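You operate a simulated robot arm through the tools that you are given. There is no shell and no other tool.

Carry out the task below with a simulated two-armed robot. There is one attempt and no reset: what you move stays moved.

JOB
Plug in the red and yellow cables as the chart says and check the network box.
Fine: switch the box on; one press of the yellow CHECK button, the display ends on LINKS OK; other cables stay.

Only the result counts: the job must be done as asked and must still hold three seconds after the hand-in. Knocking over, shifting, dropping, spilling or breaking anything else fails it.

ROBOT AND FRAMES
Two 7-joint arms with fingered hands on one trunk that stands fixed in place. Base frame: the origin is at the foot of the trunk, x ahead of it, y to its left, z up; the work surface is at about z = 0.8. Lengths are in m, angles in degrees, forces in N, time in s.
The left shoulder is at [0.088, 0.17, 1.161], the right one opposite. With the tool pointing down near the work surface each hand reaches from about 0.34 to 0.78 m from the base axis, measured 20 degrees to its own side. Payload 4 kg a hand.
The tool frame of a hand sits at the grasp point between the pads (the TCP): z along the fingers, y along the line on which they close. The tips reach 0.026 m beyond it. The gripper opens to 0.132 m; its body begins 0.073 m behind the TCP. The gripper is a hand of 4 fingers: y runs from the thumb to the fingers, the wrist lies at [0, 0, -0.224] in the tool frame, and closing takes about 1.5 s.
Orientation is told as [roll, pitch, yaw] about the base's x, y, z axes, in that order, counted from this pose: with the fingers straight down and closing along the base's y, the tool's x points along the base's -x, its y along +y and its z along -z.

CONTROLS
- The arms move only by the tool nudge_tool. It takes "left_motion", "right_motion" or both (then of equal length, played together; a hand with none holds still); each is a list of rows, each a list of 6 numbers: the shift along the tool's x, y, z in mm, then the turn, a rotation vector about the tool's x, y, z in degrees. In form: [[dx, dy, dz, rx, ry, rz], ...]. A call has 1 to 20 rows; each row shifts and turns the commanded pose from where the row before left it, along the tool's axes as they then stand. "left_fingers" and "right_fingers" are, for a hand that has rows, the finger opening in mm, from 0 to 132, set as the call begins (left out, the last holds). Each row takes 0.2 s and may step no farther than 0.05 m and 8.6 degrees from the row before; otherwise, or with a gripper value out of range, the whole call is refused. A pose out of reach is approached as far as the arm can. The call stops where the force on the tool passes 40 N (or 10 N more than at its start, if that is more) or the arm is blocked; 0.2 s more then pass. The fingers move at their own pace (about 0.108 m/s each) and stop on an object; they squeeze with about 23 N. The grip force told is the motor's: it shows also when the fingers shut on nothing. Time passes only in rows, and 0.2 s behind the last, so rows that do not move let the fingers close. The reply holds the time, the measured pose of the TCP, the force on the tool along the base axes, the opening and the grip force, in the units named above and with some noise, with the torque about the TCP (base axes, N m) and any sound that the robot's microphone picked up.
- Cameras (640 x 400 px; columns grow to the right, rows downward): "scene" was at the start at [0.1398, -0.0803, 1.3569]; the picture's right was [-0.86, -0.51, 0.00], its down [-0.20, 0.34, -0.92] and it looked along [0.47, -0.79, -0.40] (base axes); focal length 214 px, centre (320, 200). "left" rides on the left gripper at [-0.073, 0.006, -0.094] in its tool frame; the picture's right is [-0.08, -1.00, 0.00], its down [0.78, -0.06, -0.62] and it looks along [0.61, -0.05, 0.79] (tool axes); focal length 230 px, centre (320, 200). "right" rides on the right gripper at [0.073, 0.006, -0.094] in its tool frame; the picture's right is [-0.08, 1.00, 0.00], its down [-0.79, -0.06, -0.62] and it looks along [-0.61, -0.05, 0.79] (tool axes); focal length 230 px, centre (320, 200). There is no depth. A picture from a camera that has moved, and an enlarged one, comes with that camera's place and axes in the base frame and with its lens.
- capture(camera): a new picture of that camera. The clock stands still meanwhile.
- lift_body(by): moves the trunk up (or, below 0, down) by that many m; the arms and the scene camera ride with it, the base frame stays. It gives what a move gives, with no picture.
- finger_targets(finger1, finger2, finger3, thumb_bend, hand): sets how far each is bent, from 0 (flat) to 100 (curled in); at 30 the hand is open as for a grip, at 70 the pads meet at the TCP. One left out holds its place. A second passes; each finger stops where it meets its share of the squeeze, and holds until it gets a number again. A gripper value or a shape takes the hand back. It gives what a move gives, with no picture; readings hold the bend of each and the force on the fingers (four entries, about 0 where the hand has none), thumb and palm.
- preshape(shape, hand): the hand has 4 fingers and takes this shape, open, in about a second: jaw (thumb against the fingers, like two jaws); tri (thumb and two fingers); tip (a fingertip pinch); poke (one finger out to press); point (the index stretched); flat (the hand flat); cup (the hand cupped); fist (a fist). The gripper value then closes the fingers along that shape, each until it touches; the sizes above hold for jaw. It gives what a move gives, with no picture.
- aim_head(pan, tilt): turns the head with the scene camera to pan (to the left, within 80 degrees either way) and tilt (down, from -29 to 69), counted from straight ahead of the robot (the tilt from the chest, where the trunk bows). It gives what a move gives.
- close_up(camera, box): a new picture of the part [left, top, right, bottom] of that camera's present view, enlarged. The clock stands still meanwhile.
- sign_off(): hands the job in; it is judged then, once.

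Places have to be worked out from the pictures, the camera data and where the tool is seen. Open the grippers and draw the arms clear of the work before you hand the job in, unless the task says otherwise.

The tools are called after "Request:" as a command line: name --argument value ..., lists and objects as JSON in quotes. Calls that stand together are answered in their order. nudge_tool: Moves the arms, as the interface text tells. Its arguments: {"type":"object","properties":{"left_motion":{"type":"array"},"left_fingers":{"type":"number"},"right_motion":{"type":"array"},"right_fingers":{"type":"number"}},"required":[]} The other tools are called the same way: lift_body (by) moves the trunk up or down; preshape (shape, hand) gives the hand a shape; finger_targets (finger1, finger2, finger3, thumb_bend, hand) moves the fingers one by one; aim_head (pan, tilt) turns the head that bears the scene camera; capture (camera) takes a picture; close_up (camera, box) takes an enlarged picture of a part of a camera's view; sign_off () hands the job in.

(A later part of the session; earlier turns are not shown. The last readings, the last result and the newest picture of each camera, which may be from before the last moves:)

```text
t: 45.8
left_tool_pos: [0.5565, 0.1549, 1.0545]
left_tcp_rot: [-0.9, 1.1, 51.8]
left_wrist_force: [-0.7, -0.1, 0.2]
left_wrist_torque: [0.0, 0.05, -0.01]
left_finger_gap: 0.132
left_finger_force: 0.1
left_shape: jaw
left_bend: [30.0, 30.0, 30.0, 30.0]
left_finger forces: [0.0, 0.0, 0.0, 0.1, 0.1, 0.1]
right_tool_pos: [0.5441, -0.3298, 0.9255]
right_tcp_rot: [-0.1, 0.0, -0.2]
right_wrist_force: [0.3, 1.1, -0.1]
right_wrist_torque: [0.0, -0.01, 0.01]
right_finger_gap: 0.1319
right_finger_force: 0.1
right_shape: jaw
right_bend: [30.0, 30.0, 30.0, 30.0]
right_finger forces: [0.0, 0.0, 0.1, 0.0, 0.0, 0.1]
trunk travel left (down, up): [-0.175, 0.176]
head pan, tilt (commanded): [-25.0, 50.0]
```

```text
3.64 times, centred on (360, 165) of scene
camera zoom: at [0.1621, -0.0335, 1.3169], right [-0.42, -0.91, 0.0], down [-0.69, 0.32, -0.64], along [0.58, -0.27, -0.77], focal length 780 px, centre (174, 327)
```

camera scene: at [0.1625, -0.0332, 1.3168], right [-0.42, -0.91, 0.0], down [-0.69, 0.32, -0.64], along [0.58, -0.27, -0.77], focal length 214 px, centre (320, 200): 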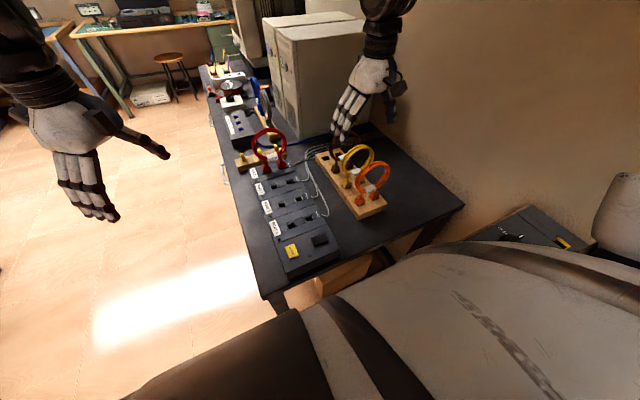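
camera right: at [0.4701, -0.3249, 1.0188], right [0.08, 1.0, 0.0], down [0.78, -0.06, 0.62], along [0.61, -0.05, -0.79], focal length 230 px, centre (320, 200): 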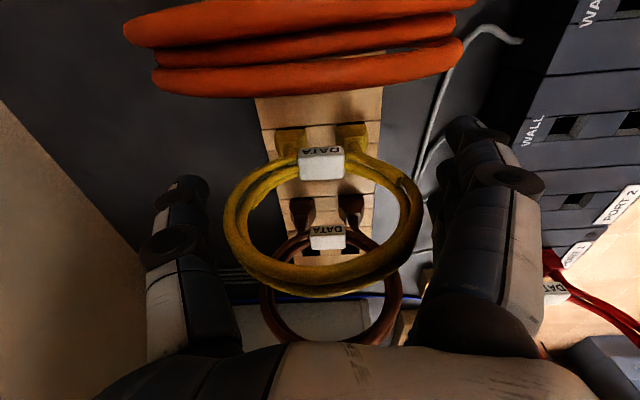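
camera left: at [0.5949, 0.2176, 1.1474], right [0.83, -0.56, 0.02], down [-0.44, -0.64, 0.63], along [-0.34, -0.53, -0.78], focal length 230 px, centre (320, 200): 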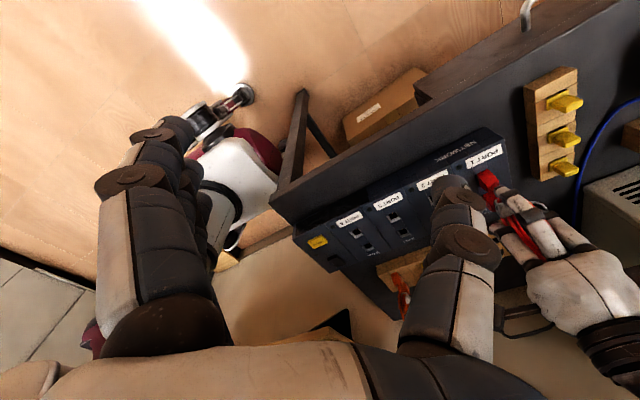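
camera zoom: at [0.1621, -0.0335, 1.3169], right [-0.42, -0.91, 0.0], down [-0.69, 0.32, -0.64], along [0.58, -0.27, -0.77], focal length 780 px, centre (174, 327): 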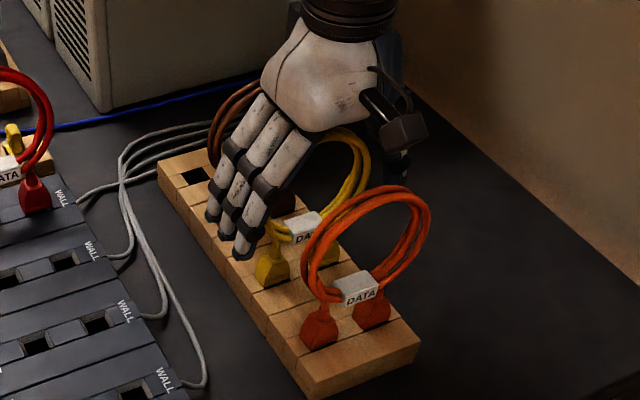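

Nearly identical to the red grasp picture. I lower 16 mm and close as before.

Request:
nudge_tool --right_motion '[[0, 0, 8, 0, 0, 0], [0, 0, 7, 0, 0, 0], [0, 0, 0, 0, 0, 0]]'

Request:
nudge_tool --right_motion '[[0, 0, 0, 0, 0, 0], [0, 0, 0, 0, 0, 0], [0, 0, 0, 0, 0, 0], [0, 0, 0, 0, 0, 0], [0, 0, 0, 0, 0, 0], [0, 0, 0, 0, 0, 0], [0, 0, 0, 0, 0, 0], [0, 0, 0, 0, 0, 0]]' --right_fingers 80

Request:
capture --camera "right"

Request:
close_up --camera "scene" --box '[310, 110, 410, 220]'

```text
t: 46.6
left_tool_pos: [0.5548, 0.1545, 1.0559]
left_tcp_rot: [-0.9, 1.1, 51.8]
left_wrist_force: [-0.1, -0.3, 0.1]
left_wrist_torque: [-0.01, -0.01, 0.0]
left_finger_gap: 0.132
left_finger_force: 0.1
left_shape: jaw
left_bend: [30.0, 30.0, 30.0, 30.0]
left_finger forces: [0.1, 0.0, 0.0, 0.1, 0.0, 0.0]
right_tool_pos: [0.5444, -0.3303, 0.9113]
right_tcp_rot: [-0.1, -0.1, -0.2]
right_wrist_force: [-0.4, -1.9, 3.4]
right_wrist_torque: [-0.09, -0.03, -0.03]
right_finger_gap: 0.1319
right_finger_force: 0.1
right_shape: jaw
right_bend: [30.0, 30.0, 30.0, 30.0]
right_finger forces: [0.0, 0.0, 0.0, 0.1, 3.3, 0.0]
trunk travel left (down, up): [-0.175, 0.176]
head pan, tilt (commanded): [-25.0, 50.0]
```

```text
t: 48.4
left_tool_pos: [0.5564, 0.1539, 1.0555]
left_tcp_rot: [-0.7, 1.1, 51.8]
left_wrist_force: [0.6, -0.1, -0.7]
left_wrist_torque: [0.02, 0.04, 0.02]
left_finger_gap: 0.132
left_finger_force: 0.1
left_shape: jaw
left_bend: [30.0, 30.0, 30.0, 30.0]
left_finger forces: [0.0, 0.0, 0.1, 0.0, 0.1, 0.0]
right_tool_pos: [0.5443, -0.3311, 0.9115]
right_tcp_rot: [-0.1, 0.0, -0.3]
right_wrist_force: [-0.8, -5.7, -1.3]
right_wrist_torque: [-0.43, 0.08, -0.05]
right_finger_gap: 0.0577
right_finger_force: 22.8
right_shape: jaw
right_bend: [67.0, 70.0, 74.0, 69.0]
right_finger forces: [0.0, 14.7, 2.2, 0.1, 19.4, 0.1]
trunk travel left (down, up): [-0.175, 0.176]
head pan, tilt (commanded): [-25.0, 50.0]
```

```text
taken
camera right: at [0.4701, -0.3255, 1.0035], right [0.08, 1.0, 0.0], down [0.78, -0.06, 0.62], along [0.61, -0.05, -0.79], focal length 230 px, centre (320, 200)
```

right: 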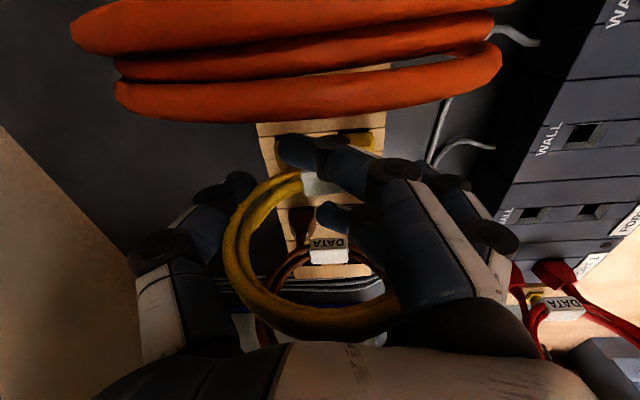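

```text
3.64 times, centred on (360, 165) of scene
camera zoom: at [0.1621, -0.0341, 1.3169], right [-0.42, -0.91, 0.0], down [-0.69, 0.32, -0.64], along [0.58, -0.27, -0.77], focal length 780 px, centre (174, 327)
```

zoom: 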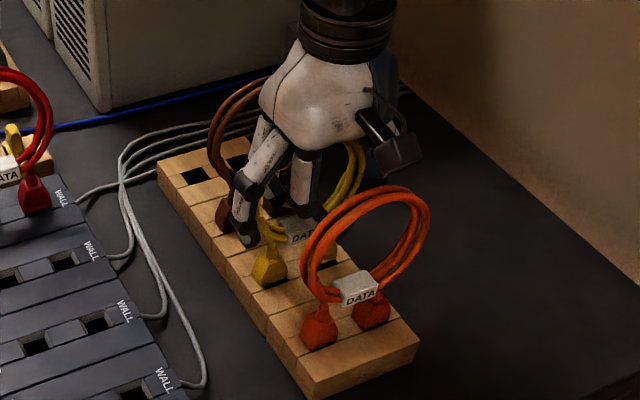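

The grip holds (thumb 19 N, middle finger 15 N). I lift slowly by 30 mm and check that only the yellow cable comes along.

Request:
nudge_tool --right_motion '[[0, 0, -4, 0, 0, 0], [0, 0, -6, 0, 0, 0], [0, 0, -10, 0, 0, 0], [0, 0, -10, 0, 0, 0], [0, 0, 0, 0, 0, 0]]'

Request:
capture --camera "right"

Request:
close_up --camera "scene" --box '[310, 110, 410, 220]'

Request:
capture --camera "left"

```text
t: 49.6
left_tool_pos: [0.5555, 0.1552, 1.0545]
left_tcp_rot: [-1.0, 1.0, 51.8]
left_wrist_force: [-0.4, -0.1, -0.3]
left_wrist_torque: [-0.03, -0.03, -0.01]
left_finger_gap: 0.132
left_finger_force: 0.1
left_shape: jaw
left_bend: [30.0, 30.0, 30.0, 30.0]
left_finger forces: [0.0, 0.0, 0.0, 0.0, 0.1, 0.0]
right_tool_pos: [0.5436, -0.3302, 0.9411]
right_tcp_rot: [0.0, 0.0, -0.1]
right_wrist_force: [0.7, 0.3, -2.4]
right_wrist_torque: [0.01, 0.04, 0.02]
right_finger_gap: 0.0576
right_finger_force: 23.3
right_shape: jaw
right_bend: [67.0, 70.0, 74.0, 69.0]
right_finger forces: [0.1, 17.5, 1.5, 0.0, 17.2, 0.1]
trunk travel left (down, up): [-0.175, 0.176]
head pan, tilt (commanded): [-25.0, 50.0]
```

```text
taken
camera right: at [0.4699, -0.3247, 1.0338], right [0.08, 1.0, 0.0], down [0.78, -0.06, 0.62], along [0.61, -0.05, -0.79], focal length 230 px, centre (320, 200)
```

right: 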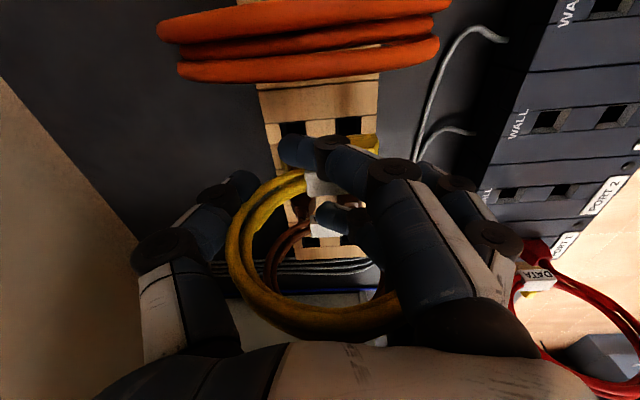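

```text
3.64 times, centred on (360, 165) of scene
camera zoom: at [0.1623, -0.0336, 1.3168], right [-0.42, -0.91, 0.0], down [-0.69, 0.32, -0.64], along [0.58, -0.27, -0.77], focal length 780 px, centre (174, 327)
```

zoom: 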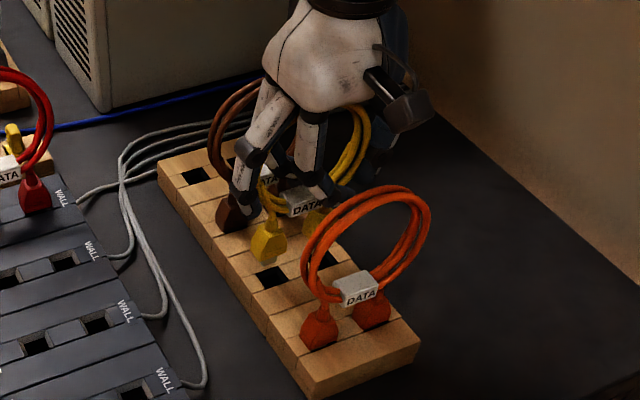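

```text
taken
camera left: at [0.5975, 0.2172, 1.1456], right [0.83, -0.56, 0.01], down [-0.44, -0.64, 0.63], along [-0.34, -0.53, -0.77], focal length 230 px, centre (320, 200)
```

left: 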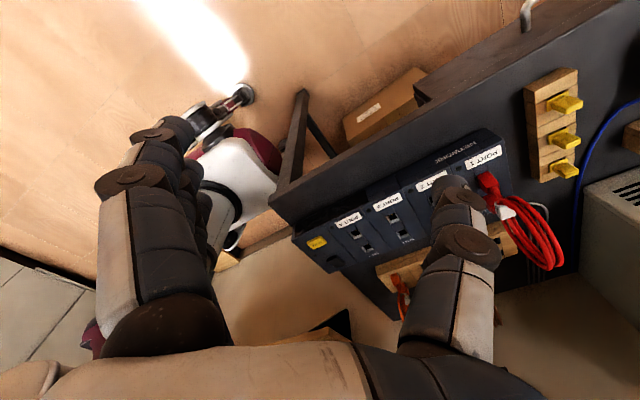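

Only the yellow cable came out; orange and brown stay. I lift it to z≈0.985 and carry it over PORT 3.

Request:
nudge_tool --right_motion '[[0, 0, -15, 0, 0, 0], [0, 0, -15, 0, 0, 0], [0, 0, -15, 0, 0, 0], [0, 25, 0, 0, 0, 0], [0, 35, 0, 0, 0, 0], [0, 40, 0, 0, 0, 0], [0, 40, 0, 0, 0, 0], [0, 35, 0, 0, 0, 0], [-2, 32, 0, 0, 0, 0], [0, 0, 0, 0, 0, 0]]'

Request:
capture --camera "right"

Request:
capture --camera "left"

Request:
capture --camera "scene"

```text
t: 51.8
left_tool_pos: [0.5568, 0.155, 1.0549]
left_tcp_rot: [-0.9, 1.2, 51.9]
left_wrist_force: [0.4, -0.5, 0.6]
left_wrist_torque: [-0.04, 0.0, -0.01]
left_finger_gap: 0.132
left_finger_force: 0.1
left_shape: jaw
left_bend: [30.0, 30.0, 30.0, 30.0]
left_finger forces: [0.1, 0.0, 0.0, 0.0, 0.0, 0.0]
right_tool_pos: [0.5451, -0.1238, 0.9857]
right_tcp_rot: [0.0, -0.1, -0.3]
right_wrist_force: [0.4, -0.1, -1.2]
right_wrist_torque: [-0.01, 0.03, 0.0]
right_finger_gap: 0.0574
right_finger_force: 23.1
right_shape: jaw
right_bend: [67.0, 70.0, 74.0, 69.0]
right_finger forces: [0.0, 17.0, 1.8, 0.1, 16.6, 0.0]
trunk travel left (down, up): [-0.175, 0.176]
head pan, tilt (commanded): [-25.0, 50.0]
```

```text
taken
camera right: at [0.4723, -0.1182, 1.0791], right [0.08, 1.0, 0.0], down [0.78, -0.06, 0.62], along [0.61, -0.05, -0.79], focal length 230 px, centre (320, 200)
```

right: 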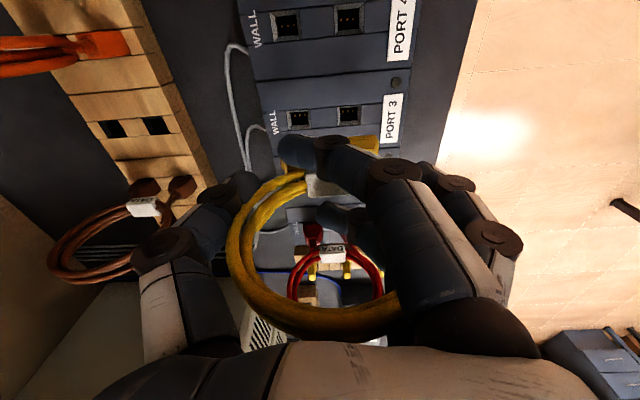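

```text
taken
camera left: at [0.5972, 0.2171, 1.1458], right [0.83, -0.56, 0.01], down [-0.44, -0.64, 0.63], along [-0.34, -0.53, -0.77], focal length 230 px, centre (320, 200)
```

left: 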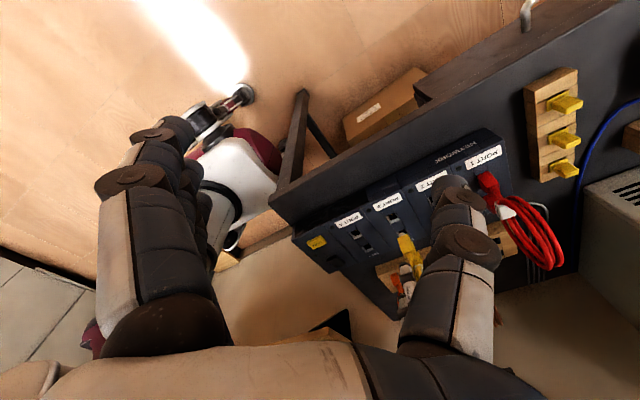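

```text
taken
camera scene: at [0.1621, -0.0337, 1.3169], right [-0.42, -0.91, 0.0], down [-0.69, 0.32, -0.64], along [0.58, -0.27, -0.77], focal length 214 px, centre (320, 200)
```

scene: 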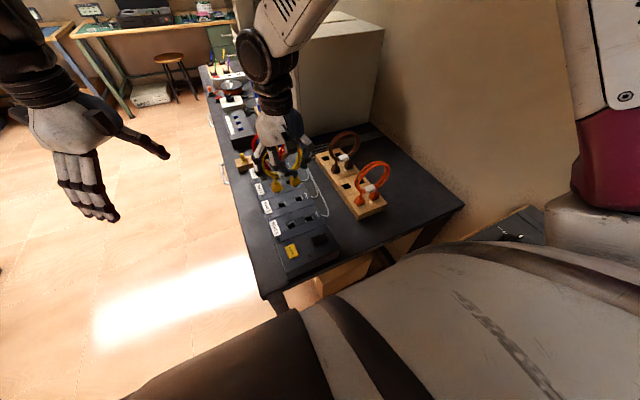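

The yellow cable hangs over PORT 3. I descend to just above the sockets and zoom in from both cameras.

Request:
nudge_tool --right_motion '[[0, 0, 12, 0, 0, 0], [0, 0, 12, 0, 0, 0], [0, 0, 10, 0, 0, 0], [0, 0, 0, 0, 0, 0]]'

Request:
close_up --camera "scene" --box '[256, 172, 316, 212]'

Request:
close_up --camera "left" --box '[360, 190, 420, 250]'

Request:
close_up --camera "right" --box '[250, 80, 410, 180]'

```text
t: 52.8
left_tool_pos: [0.5562, 0.1541, 1.0544]
left_tcp_rot: [-0.9, 1.0, 51.8]
left_wrist_force: [0.0, -0.6, -0.5]
left_wrist_torque: [0.01, -0.03, 0.02]
left_finger_gap: 0.1318
left_finger_force: 0.1
left_shape: jaw
left_bend: [30.0, 30.0, 30.0, 30.0]
left_finger forces: [0.0, 0.0, 0.1, 0.0, 0.0, 0.0]
right_tool_pos: [0.5463, -0.123, 0.9524]
right_tcp_rot: [-0.2, 0.0, -0.3]
right_wrist_force: [0.1, 0.3, -0.2]
right_wrist_torque: [-0.01, -0.01, 0.02]
right_finger_gap: 0.0575
right_finger_force: 23.3
right_shape: jaw
right_bend: [67.0, 70.0, 74.0, 69.0]
right_finger forces: [0.1, 16.9, 1.7, 0.0, 16.4, 0.0]
trunk travel left (down, up): [-0.175, 0.176]
head pan, tilt (commanded): [-25.0, 50.0]
```

```text
10.00 times, centred on (286, 192) of scene
camera zoom: at [0.162, -0.0335, 1.3169], right [-0.42, -0.91, 0.0], down [-0.69, 0.32, -0.64], along [0.58, -0.27, -0.77], focal length 2145 px, centre (660, 280)
```

zoom: 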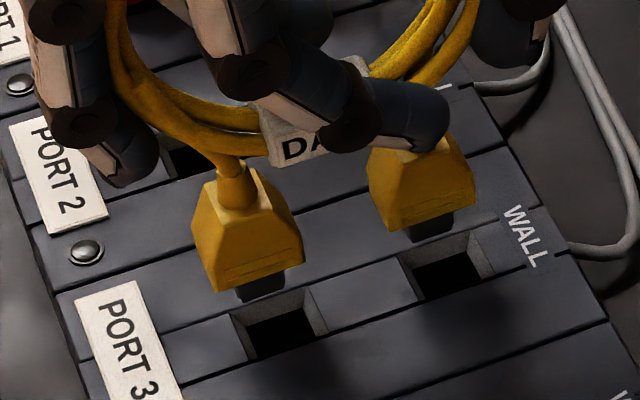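

```text
6.67 times, centred on (390, 220) of left
camera zoom: at [0.5972, 0.2173, 1.1458], right [0.83, -0.56, 0.01], down [-0.44, -0.64, 0.63], along [-0.34, -0.53, -0.77], focal length 1534 px, centre (-147, 67)
```

zoom: 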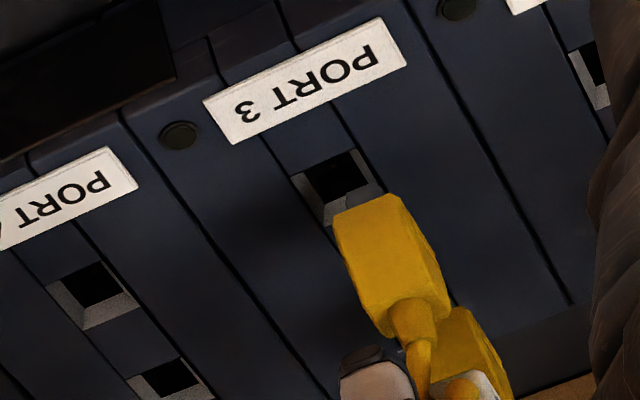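

```text
4.00 times, centred on (330, 130) of right
camera zoom: at [0.4726, -0.1179, 1.0449], right [0.08, 1.0, 0.0], down [0.78, -0.06, 0.62], along [0.61, -0.05, -0.79], focal length 920 px, centre (280, 480)
```

zoom: 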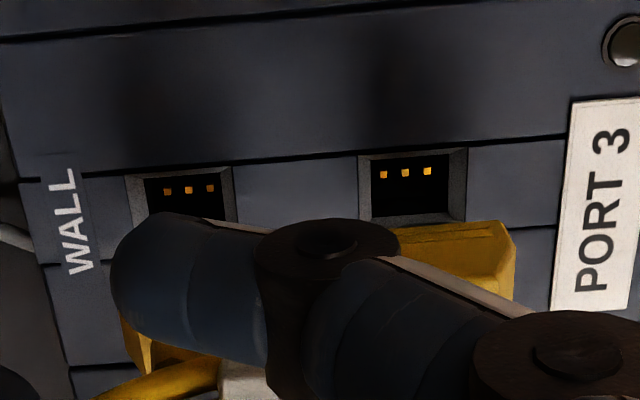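

The yellow cable sits slightly differently in the hand (shifted by a few mm). I zoom tighter to measure the tips against the sockets.

Request:
close_up --camera "scene" --box '[268, 184, 308, 210]'

Request:
close_up --camera "left" --box '[380, 202, 412, 226]'

```text
15.38 times, centred on (288, 197) of scene
camera zoom: at [0.162, -0.0335, 1.3169], right [-0.42, -0.91, 0.0], down [-0.69, 0.32, -0.64], along [0.58, -0.27, -0.77], focal length 3300 px, centre (812, 246)
```

zoom: 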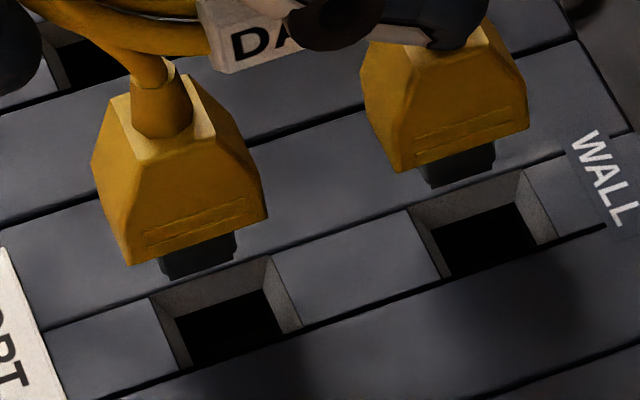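

```text
16.00 times, centred on (396, 214) of left
camera zoom: at [0.5972, 0.2173, 1.1458], right [0.83, -0.56, 0.01], down [-0.44, -0.64, 0.63], along [-0.34, -0.53, -0.77], focal length 3681 px, centre (-896, -24)
```

zoom: 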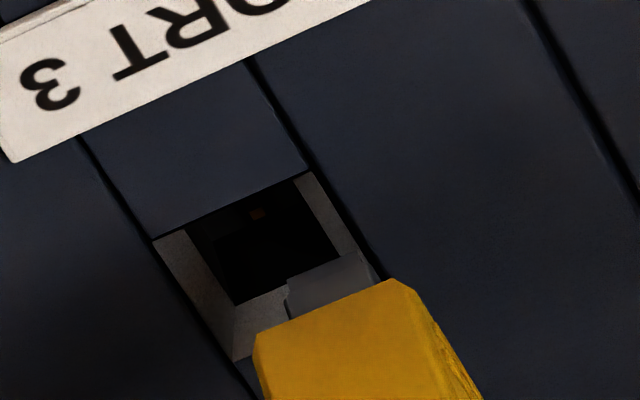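

Solving both views gives a needed shift of about -6 mm in x, -2 mm in y, with the tips ~12 mm above the box. I apply it, descend 6 mm and re-measure.

Request:
nudge_tool --right_motion '[[6, -2, 0, 0, 0, 0], [0, 0, 3, 0, 0, 0], [0, 0, 3, 0, 0, 0], [0, 0, 0, 0, 0, 0]]'

Request:
close_up --camera "scene" --box '[268, 184, 308, 210]'

Request:
close_up --camera "left" --box '[380, 202, 412, 226]'

```text
t: 53.8
left_tool_pos: [0.5567, 0.1548, 1.0547]
left_tcp_rot: [-0.9, 1.1, 51.8]
left_wrist_force: [-0.1, -0.6, 0.4]
left_wrist_torque: [0.02, -0.01, 0.02]
left_finger_gap: 0.1321
left_finger_force: 0.0
left_shape: jaw
left_bend: [30.0, 30.0, 30.0, 30.0]
left_finger forces: [0.0, 0.1, 0.0, 0.0, 0.1, 0.0]
right_tool_pos: [0.5414, -0.1258, 0.9456]
right_tcp_rot: [-0.1, -0.1, -0.1]
right_wrist_force: [0.6, 0.1, -0.8]
right_wrist_torque: [0.0, -0.05, -0.03]
right_finger_gap: 0.0575
right_finger_force: 23.5
right_shape: jaw
right_bend: [67.0, 70.0, 74.0, 69.0]
right_finger forces: [0.1, 17.0, 1.7, 0.0, 16.2, 0.0]
trunk travel left (down, up): [-0.175, 0.176]
head pan, tilt (commanded): [-25.0, 50.0]
```

```text
15.38 times, centred on (288, 197) of scene
camera zoom: at [0.1622, -0.0335, 1.3169], right [-0.42, -0.91, 0.0], down [-0.69, 0.32, -0.64], along [0.58, -0.27, -0.77], focal length 3300 px, centre (812, 246)
```

zoom: 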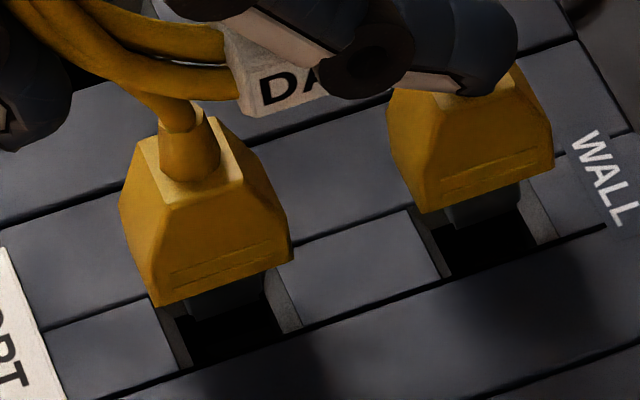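

```text
16.00 times, centred on (396, 214) of left
camera zoom: at [0.5974, 0.2173, 1.1457], right [0.83, -0.56, 0.01], down [-0.44, -0.64, 0.63], along [-0.34, -0.53, -0.77], focal length 3681 px, centre (-896, -24)
```

zoom: 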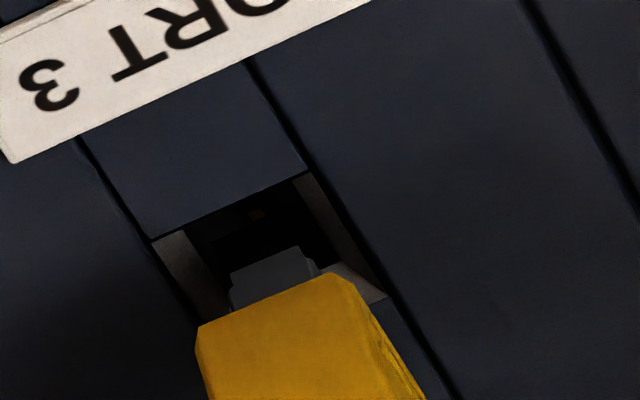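

Alignment is now within about half a millimetre. I descend in 2 mm steps.

Request:
nudge_tool --right_motion '[[0.5, -0.3, 2, 0, 0, 0], [0, 0, 2, 0, 0, 0], [0, 0, 2, 0, 0, 0], [0, 0, 2, 0, 0, 0], [0, 0, 0, 0, 0, 0]]'

Request:
close_up --camera "scene" --box '[268, 184, 308, 210]'

Request:
close_up --camera "left" --box '[380, 202, 412, 226]'

```text
t: 55.0
left_tool_pos: [0.5564, 0.1542, 1.0532]
left_tcp_rot: [-0.9, 1.1, 51.8]
left_wrist_force: [0.5, 0.1, -0.2]
left_wrist_torque: [0.0, -0.04, -0.01]
left_finger_gap: 0.1318
left_finger_force: 0.0
left_shape: jaw
left_bend: [30.0, 30.0, 30.0, 30.0]
left_finger forces: [0.0, 0.0, 0.0, 0.0, 0.0, 0.0]
right_tool_pos: [0.5399, -0.1255, 0.9372]
right_tcp_rot: [-0.2, 0.0, -0.1]
right_wrist_force: [0.6, 0.3, -0.7]
right_wrist_torque: [-0.04, -0.01, 0.0]
right_finger_gap: 0.0577
right_finger_force: 23.2
right_shape: jaw
right_bend: [67.0, 70.0, 74.0, 69.0]
right_finger forces: [0.1, 16.9, 1.7, 0.0, 16.3, 0.0]
trunk travel left (down, up): [-0.175, 0.176]
head pan, tilt (commanded): [-25.0, 50.0]
```

```text
15.38 times, centred on (288, 197) of scene
camera zoom: at [0.1621, -0.0335, 1.3169], right [-0.42, -0.91, 0.0], down [-0.69, 0.32, -0.64], along [0.58, -0.27, -0.77], focal length 3300 px, centre (812, 246)
```

zoom: 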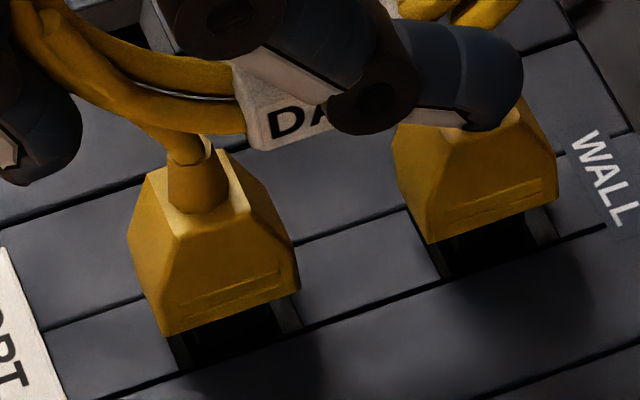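

```text
16.00 times, centred on (396, 214) of left
camera zoom: at [0.5973, 0.2173, 1.1457], right [0.83, -0.56, 0.01], down [-0.44, -0.64, 0.63], along [-0.34, -0.53, -0.77], focal length 3681 px, centre (-896, -24)
```

zoom: 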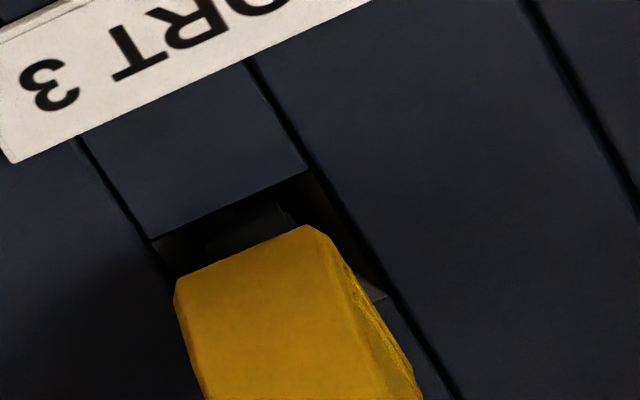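

Tips are entering without contact. I continue down.

Request:
nudge_tool --right_motion '[[0, 0, 2, 0, 0, 0], [0, 0, 2, 0, 0, 0], [0, 0, 0, 0, 0, 0]]'

Request:
close_up --camera "scene" --box '[268, 184, 308, 210]'

Request:
close_up --camera "left" --box '[380, 202, 412, 226]'

```text
t: 55.8
left_tool_pos: [0.5551, 0.1538, 1.055]
left_tcp_rot: [-0.9, 1.2, 51.8]
left_wrist_force: [-0.7, 0.5, 0.2]
left_wrist_torque: [-0.04, -0.02, -0.03]
left_finger_gap: 0.1318
left_finger_force: 0.0
left_shape: jaw
left_bend: [30.0, 30.0, 30.0, 30.0]
left_finger forces: [0.1, 0.0, 0.0, 0.0, 0.0, 0.0]
right_tool_pos: [0.5407, -0.126, 0.9337]
right_tcp_rot: [0.0, 0.1, -0.3]
right_wrist_force: [0.9, 0.0, -0.9]
right_wrist_torque: [-0.01, 0.03, -0.02]
right_finger_gap: 0.0575
right_finger_force: 22.7
right_shape: jaw
right_bend: [67.0, 70.0, 74.0, 69.0]
right_finger forces: [0.0, 16.9, 1.7, 0.1, 16.3, 0.0]
trunk travel left (down, up): [-0.175, 0.176]
head pan, tilt (commanded): [-25.0, 50.0]
```

```text
15.38 times, centred on (288, 197) of scene
camera zoom: at [0.1621, -0.0335, 1.3169], right [-0.42, -0.91, 0.0], down [-0.69, 0.32, -0.64], along [0.58, -0.27, -0.77], focal length 3300 px, centre (812, 246)
```

zoom: 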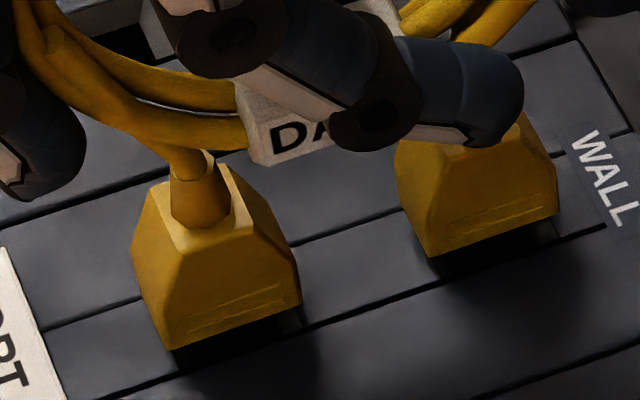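

```text
16.00 times, centred on (396, 214) of left
camera zoom: at [0.5973, 0.2173, 1.1457], right [0.83, -0.56, 0.01], down [-0.44, -0.64, 0.63], along [-0.34, -0.53, -0.77], focal length 3681 px, centre (-896, -24)
```

zoom: 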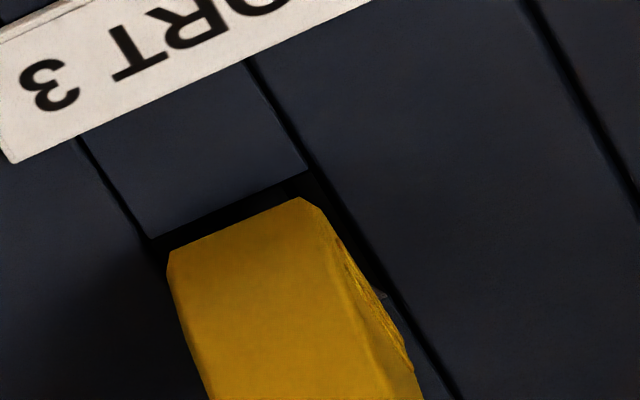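

Still free. I press further until the bodies seat on the box.

Request:
nudge_tool --right_motion '[[0, 0, 2, 0, 0, 0], [0, 0, 2, 0, 0, 0], [0, 0, 0, 0, 0, 0]]'

Request:
close_up --camera "scene" --box '[268, 184, 308, 210]'

Request:
close_up --camera "left" --box '[380, 202, 412, 226]'

```text
t: 56.6
left_tool_pos: [0.5568, 0.1543, 1.0548]
left_tcp_rot: [-0.9, 1.1, 51.8]
left_wrist_force: [-0.2, -0.6, 1.0]
left_wrist_torque: [-0.05, 0.01, 0.0]
left_finger_gap: 0.132
left_finger_force: 0.1
left_shape: jaw
left_bend: [30.0, 30.0, 30.0, 30.0]
left_finger forces: [0.0, 0.0, 0.0, 0.1, 0.1, 0.0]
right_tool_pos: [0.5409, -0.1258, 0.9294]
right_tcp_rot: [-0.2, 0.1, -0.2]
right_wrist_force: [0.0, 0.5, -1.1]
right_wrist_torque: [-0.01, 0.02, 0.0]
right_finger_gap: 0.0573
right_finger_force: 23.0
right_shape: jaw
right_bend: [67.0, 70.0, 74.0, 69.0]
right_finger forces: [0.1, 16.9, 1.7, 0.0, 16.4, 0.0]
trunk travel left (down, up): [-0.175, 0.176]
head pan, tilt (commanded): [-25.0, 50.0]
```

```text
15.38 times, centred on (288, 197) of scene
camera zoom: at [0.1622, -0.0335, 1.3169], right [-0.42, -0.91, 0.0], down [-0.69, 0.32, -0.64], along [0.58, -0.27, -0.77], focal length 3300 px, centre (812, 246)
```

zoom: 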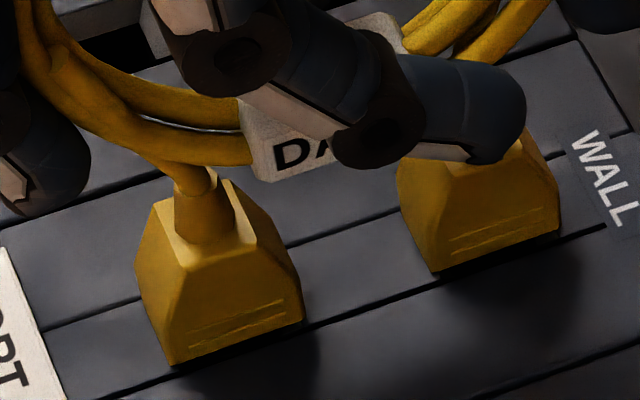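

```text
16.00 times, centred on (396, 214) of left
camera zoom: at [0.5973, 0.2173, 1.1457], right [0.83, -0.56, 0.01], down [-0.44, -0.64, 0.63], along [-0.34, -0.53, -0.77], focal length 3681 px, centre (-896, -24)
```

zoom: 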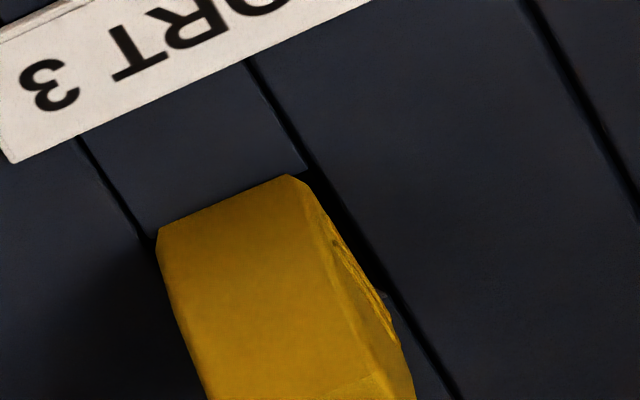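

Nearly flush, no force yet. I press on in small steps to seat it.

Request:
nudge_tool --right_motion '[[0, 0, 1.5, 0, 0, 0], [0, 0, 1.5, 0, 0, 0], [0, 0, 0, 0, 0, 0]]'

Request:
close_up --camera "scene" --box '[268, 184, 308, 210]'

Request:
close_up --camera "left" --box '[380, 202, 412, 226]'

```text
t: 57.4
left_tool_pos: [0.5557, 0.1534, 1.0547]
left_tcp_rot: [-0.9, 1.1, 51.9]
left_wrist_force: [-0.3, 0.3, -0.1]
left_wrist_torque: [0.0, -0.02, -0.01]
left_finger_gap: 0.1321
left_finger_force: 0.0
left_shape: jaw
left_bend: [30.0, 30.0, 30.0, 30.0]
left_finger forces: [0.0, 0.0, 0.0, 0.1, 0.1, 0.0]
right_tool_pos: [0.5389, -0.1251, 0.9285]
right_tcp_rot: [0.1, -0.1, -0.3]
right_wrist_force: [0.7, -3.0, 16.0]
right_wrist_torque: [0.49, 0.0, -0.01]
right_finger_gap: 0.0565
right_finger_force: 23.5
right_shape: jaw
right_bend: [67.0, 71.0, 74.0, 71.0]
right_finger forces: [0.0, 18.1, 2.6, 0.0, 14.2, 0.0]
trunk travel left (down, up): [-0.175, 0.176]
head pan, tilt (commanded): [-25.0, 50.0]
```

```text
15.38 times, centred on (288, 197) of scene
camera zoom: at [0.1607, -0.0336, 1.3173], right [-0.42, -0.91, 0.0], down [-0.69, 0.32, -0.64], along [0.58, -0.27, -0.77], focal length 3300 px, centre (812, 246)
```

zoom: 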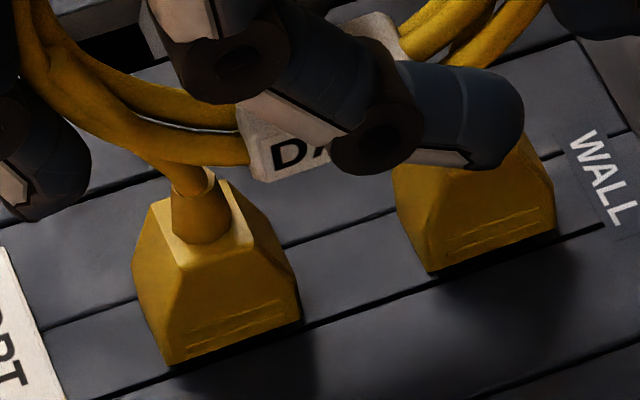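

```text
16.00 times, centred on (396, 214) of left
camera zoom: at [0.5961, 0.2172, 1.1469], right [0.83, -0.56, 0.01], down [-0.44, -0.64, 0.63], along [-0.34, -0.53, -0.78], focal length 3681 px, centre (-896, -24)
```

zoom: 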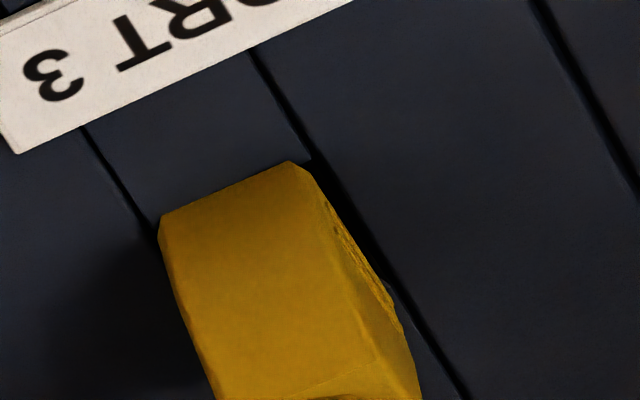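

Contact at 16 N with a slight asymmetric torque; I press about 2 mm more to seat both plugs, as with the red one.

Request:
nudge_tool --right_motion '[[0, 0, 1.5, 0, 0, 0], [0, 0, 1, 0, 0, 0], [0, 0, 0, 0, 0, 0]]'

Request:
close_up --camera "scene" --box '[268, 184, 308, 210]'

Request:
close_up --camera "left" --box '[370, 192, 418, 232]'

```text
t: 58.2
left_tool_pos: [0.5542, 0.1548, 1.0564]
left_tcp_rot: [-1.0, 1.1, 51.7]
left_wrist_force: [-0.4, 0.1, -0.3]
left_wrist_torque: [-0.02, -0.05, 0.0]
left_finger_gap: 0.1317
left_finger_force: 0.0
left_shape: jaw
left_bend: [30.0, 30.0, 30.0, 30.0]
left_finger forces: [0.0, 0.1, 0.0, 0.0, 0.0, 0.0]
right_tool_pos: [0.5392, -0.1251, 0.9264]
right_tcp_rot: [0.1, -0.2, -0.3]
right_wrist_force: [-1.4, -2.2, 28.7]
right_wrist_torque: [0.91, 0.08, -0.24]
right_finger_gap: 0.0559
right_finger_force: 22.9
right_shape: jaw
right_bend: [67.0, 72.0, 74.0, 72.0]
right_finger forces: [0.0, 21.6, 9.1, 0.0, 13.3, 0.1]
trunk travel left (down, up): [-0.175, 0.176]
head pan, tilt (commanded): [-25.0, 50.0]
```

```text
15.38 times, centred on (288, 197) of scene
camera zoom: at [0.1596, -0.0334, 1.3175], right [-0.42, -0.91, 0.0], down [-0.69, 0.32, -0.64], along [0.58, -0.27, -0.76], focal length 3300 px, centre (812, 246)
```

zoom: 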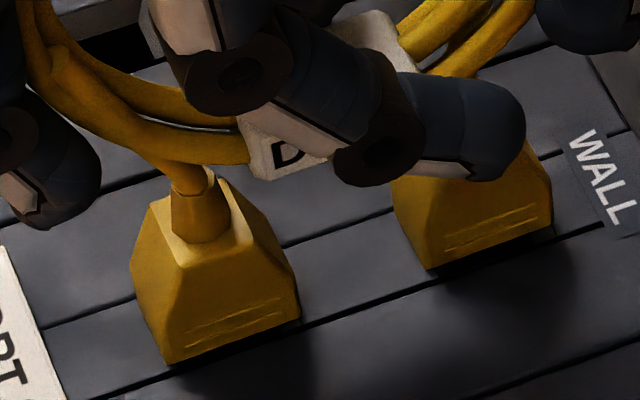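

```text
10.00 times, centred on (394, 212) of left
camera zoom: at [0.5952, 0.2173, 1.1474], right [0.83, -0.56, 0.02], down [-0.44, -0.64, 0.63], along [-0.34, -0.53, -0.78], focal length 2301 px, centre (-420, 80)
```

zoom: 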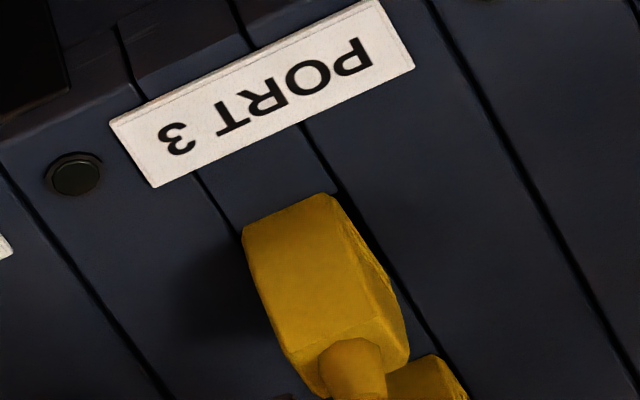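

The torque indicates that the port-side (+y) plug carries the load; the wall-side plug may not be fully down. I zoom in on the wall plug's bottom edge.

Request:
close_up --camera "scene" --box '[288, 190, 308, 204]'

Request:
close_up --camera "scene" --box '[272, 196, 292, 210]'

Request:
close_up --camera "scene" --box '[256, 156, 292, 180]'

```text
16.00 times, centred on (298, 197) of scene
camera zoom: at [0.1596, -0.0334, 1.3175], right [-0.42, -0.91, 0.0], down [-0.69, 0.32, -0.64], along [0.58, -0.27, -0.76], focal length 3432 px, centre (672, 248)
```

zoom: 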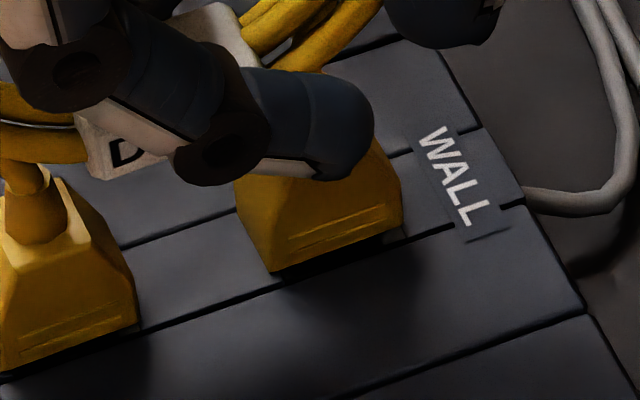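

```text
16.00 times, centred on (282, 203) of scene
camera zoom: at [0.1596, -0.0334, 1.3175], right [-0.42, -0.91, 0.0], down [-0.69, 0.32, -0.64], along [0.58, -0.27, -0.76], focal length 3432 px, centre (928, 152)
```

zoom: 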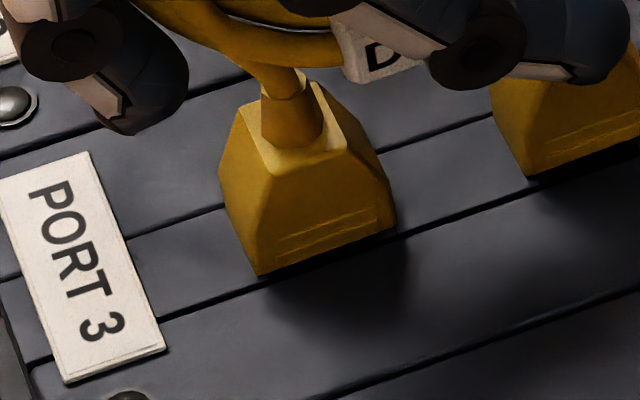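

```text
16.00 times, centred on (274, 168) of scene
camera zoom: at [0.1596, -0.0334, 1.3175], right [-0.42, -0.91, 0.0], down [-0.69, 0.32, -0.64], along [0.58, -0.27, -0.76], focal length 3432 px, centre (1056, 712)
```

zoom: 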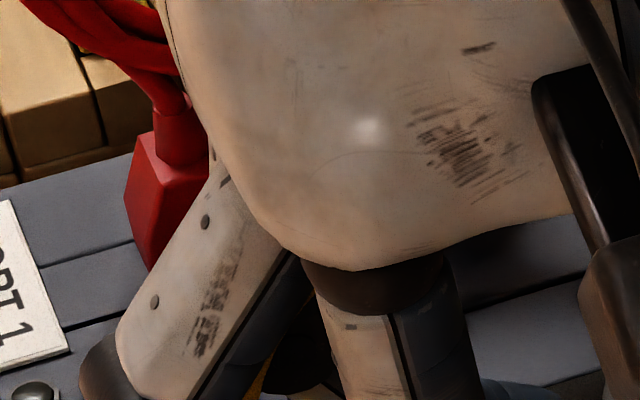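

The wall plug seems to sit about 1 mm high, i.e. the cable is tilted ~1° in the hand. I ease up slightly, rotate the hand ~1.3° about x (wall side down, compensating the tip shift), and press again.

Request:
nudge_tool --right_motion '[[0, 0, -2, 0, 0, 0], [0, -1.1, 0, -0.65, 0, 0], [0, -1.1, 0, -0.65, 0, 0], [0, 0, 0, 0, 0, 0]]'

Request:
close_up --camera "scene" --box '[268, 184, 308, 210]'

```text
t: 59.2
left_tool_pos: [0.5555, 0.1549, 1.0539]
left_tcp_rot: [-0.9, 1.0, 51.8]
left_wrist_force: [0.5, 0.7, -0.3]
left_wrist_torque: [-0.01, 0.02, 0.02]
left_finger_gap: 0.1319
left_finger_force: 0.0
left_shape: jaw
left_bend: [30.0, 30.0, 30.0, 30.0]
left_finger forces: [0.0, 0.0, 0.0, 0.0, 0.0, 0.0]
right_tool_pos: [0.5385, -0.1271, 0.9273]
right_tcp_rot: [1.3, 0.1, -0.1]
right_wrist_force: [-4.0, 6.5, 15.3]
right_wrist_torque: [0.01, 0.23, -0.06]
right_finger_gap: 0.0558
right_finger_force: 23.4
right_shape: jaw
right_bend: [67.0, 72.0, 74.0, 73.0]
right_finger forces: [0.0, 23.9, 10.6, 0.0, 12.9, 0.1]
trunk travel left (down, up): [-0.175, 0.176]
head pan, tilt (commanded): [-25.0, 50.0]
```

```text
15.38 times, centred on (288, 197) of scene
camera zoom: at [0.1607, -0.0324, 1.3171], right [-0.42, -0.91, 0.0], down [-0.69, 0.32, -0.64], along [0.58, -0.27, -0.77], focal length 3300 px, centre (812, 246)
```

zoom: 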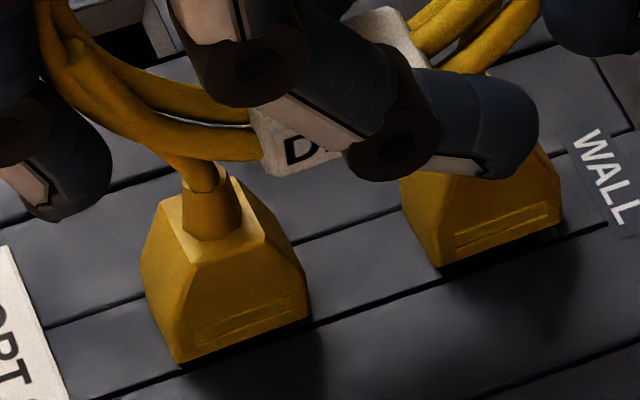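

The torque is gone but a small lateral force appeared; I relieve it (+1 mm y, -0.7 mm x) and press down again.

Request:
nudge_tool --right_motion '[[0.7, 1, 0, 0, 0, 0], [0, 0, 1, 0, 0, 0], [0, 0, 1, 0, 0, 0], [0, 0, 0, 0, 0, 0]]'

Request:
close_up --camera "scene" --box '[268, 184, 308, 210]'

Request:
close_up --camera "left" --box '[370, 192, 434, 252]'

```text
t: 60.2
left_tool_pos: [0.5542, 0.1538, 1.056]
left_tcp_rot: [-1.0, 1.0, 51.8]
left_wrist_force: [0.3, 0.6, -0.3]
left_wrist_torque: [0.03, 0.0, 0.02]
left_finger_gap: 0.1317
left_finger_force: 0.0
left_shape: jaw
left_bend: [30.0, 30.0, 30.0, 30.0]
left_finger forces: [0.0, 0.0, 0.0, 0.0, 0.0, 0.0]
right_tool_pos: [0.5386, -0.1271, 0.9261]
right_tcp_rot: [1.3, -0.2, -0.2]
right_wrist_force: [-3.3, 4.0, 20.0]
right_wrist_torque: [0.08, 0.23, -0.12]
right_finger_gap: 0.0555
right_finger_force: 22.8
right_shape: jaw
right_bend: [67.0, 72.0, 74.0, 73.0]
right_finger forces: [0.0, 23.2, 11.7, 0.0, 12.2, 0.0]
trunk travel left (down, up): [-0.175, 0.176]
head pan, tilt (commanded): [-25.0, 50.0]
```

```text
15.38 times, centred on (288, 197) of scene
camera zoom: at [0.1601, -0.0326, 1.3173], right [-0.42, -0.91, 0.0], down [-0.69, 0.32, -0.64], along [0.58, -0.27, -0.76], focal length 3300 px, centre (812, 246)
```

zoom: 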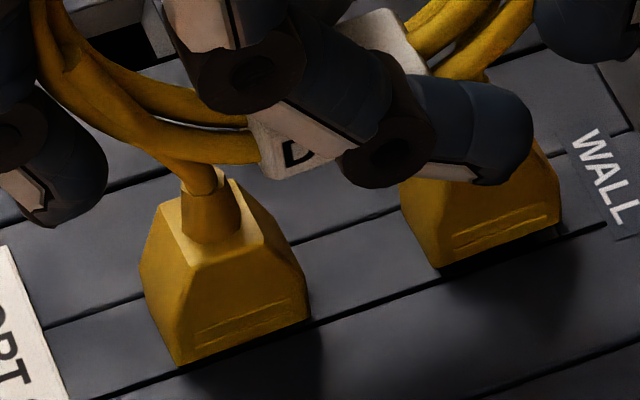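

```text
6.67 times, centred on (402, 222) of left
camera zoom: at [0.5956, 0.2181, 1.1468], right [0.83, -0.56, 0.02], down [-0.44, -0.64, 0.63], along [-0.34, -0.53, -0.78], focal length 1534 px, centre (-227, 53)
```

zoom: 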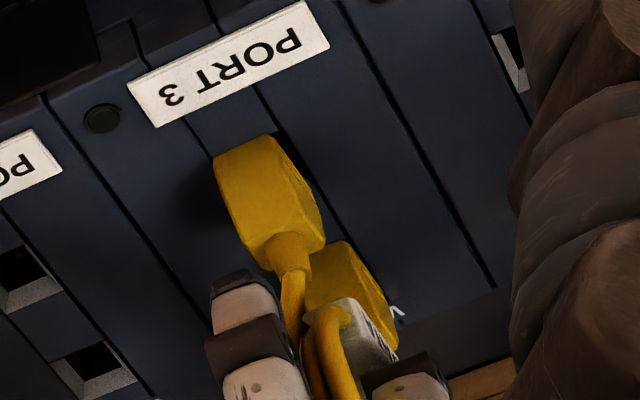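

Both plugs now share the load evenly. I press slightly more, ease off, then open the hand.

Request:
nudge_tool --right_motion '[[0, 0, 1.5, 0, 0, 0], [0, 0, 0, 0, 0, 0], [0, 0, -2.5, 0, 0, 0], [0, 0, 0, 0, 0, 0]]'

Request:
nudge_tool --right_motion '[[0, 0, 0, 0, 0, 0], [0, 0, 0, 0, 0, 0], [0, 0, 0, 0, 0, 0], [0, 0, 0, 0, 0, 0], [0, 0, 0, 0, 0, 0], [0, 0, 0, 0, 0, 0]]' --right_fingers 132

Request:
capture --camera "right"

Request:
close_up --camera "scene" --box '[258, 174, 318, 214]'

```text
t: 61.2
left_tool_pos: [0.5541, 0.1556, 1.0549]
left_tcp_rot: [-1.0, 1.1, 51.9]
left_wrist_force: [-0.4, 0.3, 0.1]
left_wrist_torque: [0.02, 0.02, -0.06]
left_finger_gap: 0.1319
left_finger_force: 0.0
left_shape: jaw
left_bend: [30.0, 30.0, 30.0, 30.0]
left_finger forces: [0.1, 0.0, 0.0, 0.1, 0.1, 0.0]
right_tool_pos: [0.5384, -0.1265, 0.9254]
right_tcp_rot: [1.2, 0.1, -0.2]
right_wrist_force: [-3.0, 6.0, 18.2]
right_wrist_torque: [0.27, 0.17, -0.12]
right_finger_gap: 0.0558
right_finger_force: 22.7
right_shape: jaw
right_bend: [67.0, 72.0, 74.0, 73.0]
right_finger forces: [0.0, 24.1, 11.6, 0.0, 12.0, 0.0]
trunk travel left (down, up): [-0.175, 0.176]
head pan, tilt (commanded): [-25.0, 50.0]
```

```text
t: 62.6
left_tool_pos: [0.556, 0.1544, 1.0557]
left_tcp_rot: [-0.9, 1.0, 51.8]
left_wrist_force: [-0.9, -0.2, 0.2]
left_wrist_torque: [0.0, 0.02, 0.03]
left_finger_gap: 0.1318
left_finger_force: 0.1
left_shape: jaw
left_bend: [30.0, 30.0, 30.0, 30.0]
left_finger forces: [0.1, 0.0, 0.1, 0.0, 0.0, 0.0]
right_tool_pos: [0.5399, -0.127, 0.9248]
right_tcp_rot: [1.2, -0.1, -0.2]
right_wrist_force: [-0.6, 4.9, 6.8]
right_wrist_torque: [0.07, -0.01, 0.05]
right_finger_gap: 0.1318
right_finger_force: 0.1
right_shape: jaw
right_bend: [30.0, 30.0, 30.0, 30.0]
right_finger forces: [0.0, 7.4, 0.6, 0.0, 0.0, 0.1]
trunk travel left (down, up): [-0.175, 0.176]
head pan, tilt (commanded): [-25.0, 50.0]
```

```text
taken
camera right: at [0.4649, -0.123, 1.0186], right [0.08, 1.0, 0.02], down [0.78, -0.08, 0.62], along [0.61, -0.03, -0.79], focal length 230 px, centre (320, 200)
```

right: 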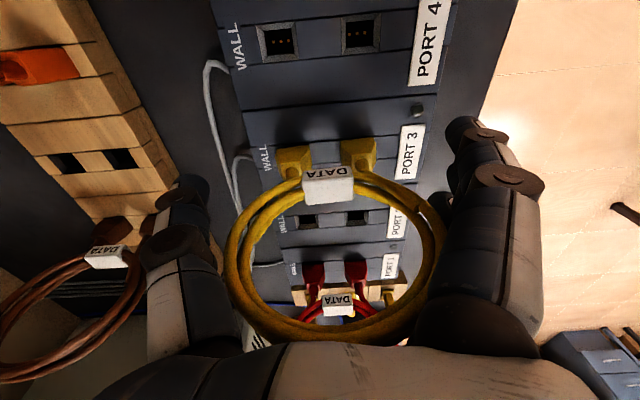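

```text
10.00 times, centred on (288, 194) of scene
camera zoom: at [0.1615, -0.0328, 1.317], right [-0.42, -0.91, 0.0], down [-0.69, 0.32, -0.64], along [0.58, -0.27, -0.77], focal length 2145 px, centre (640, 260)
```

zoom: 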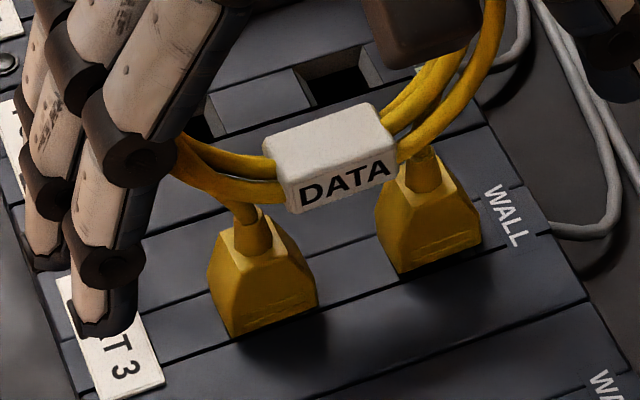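

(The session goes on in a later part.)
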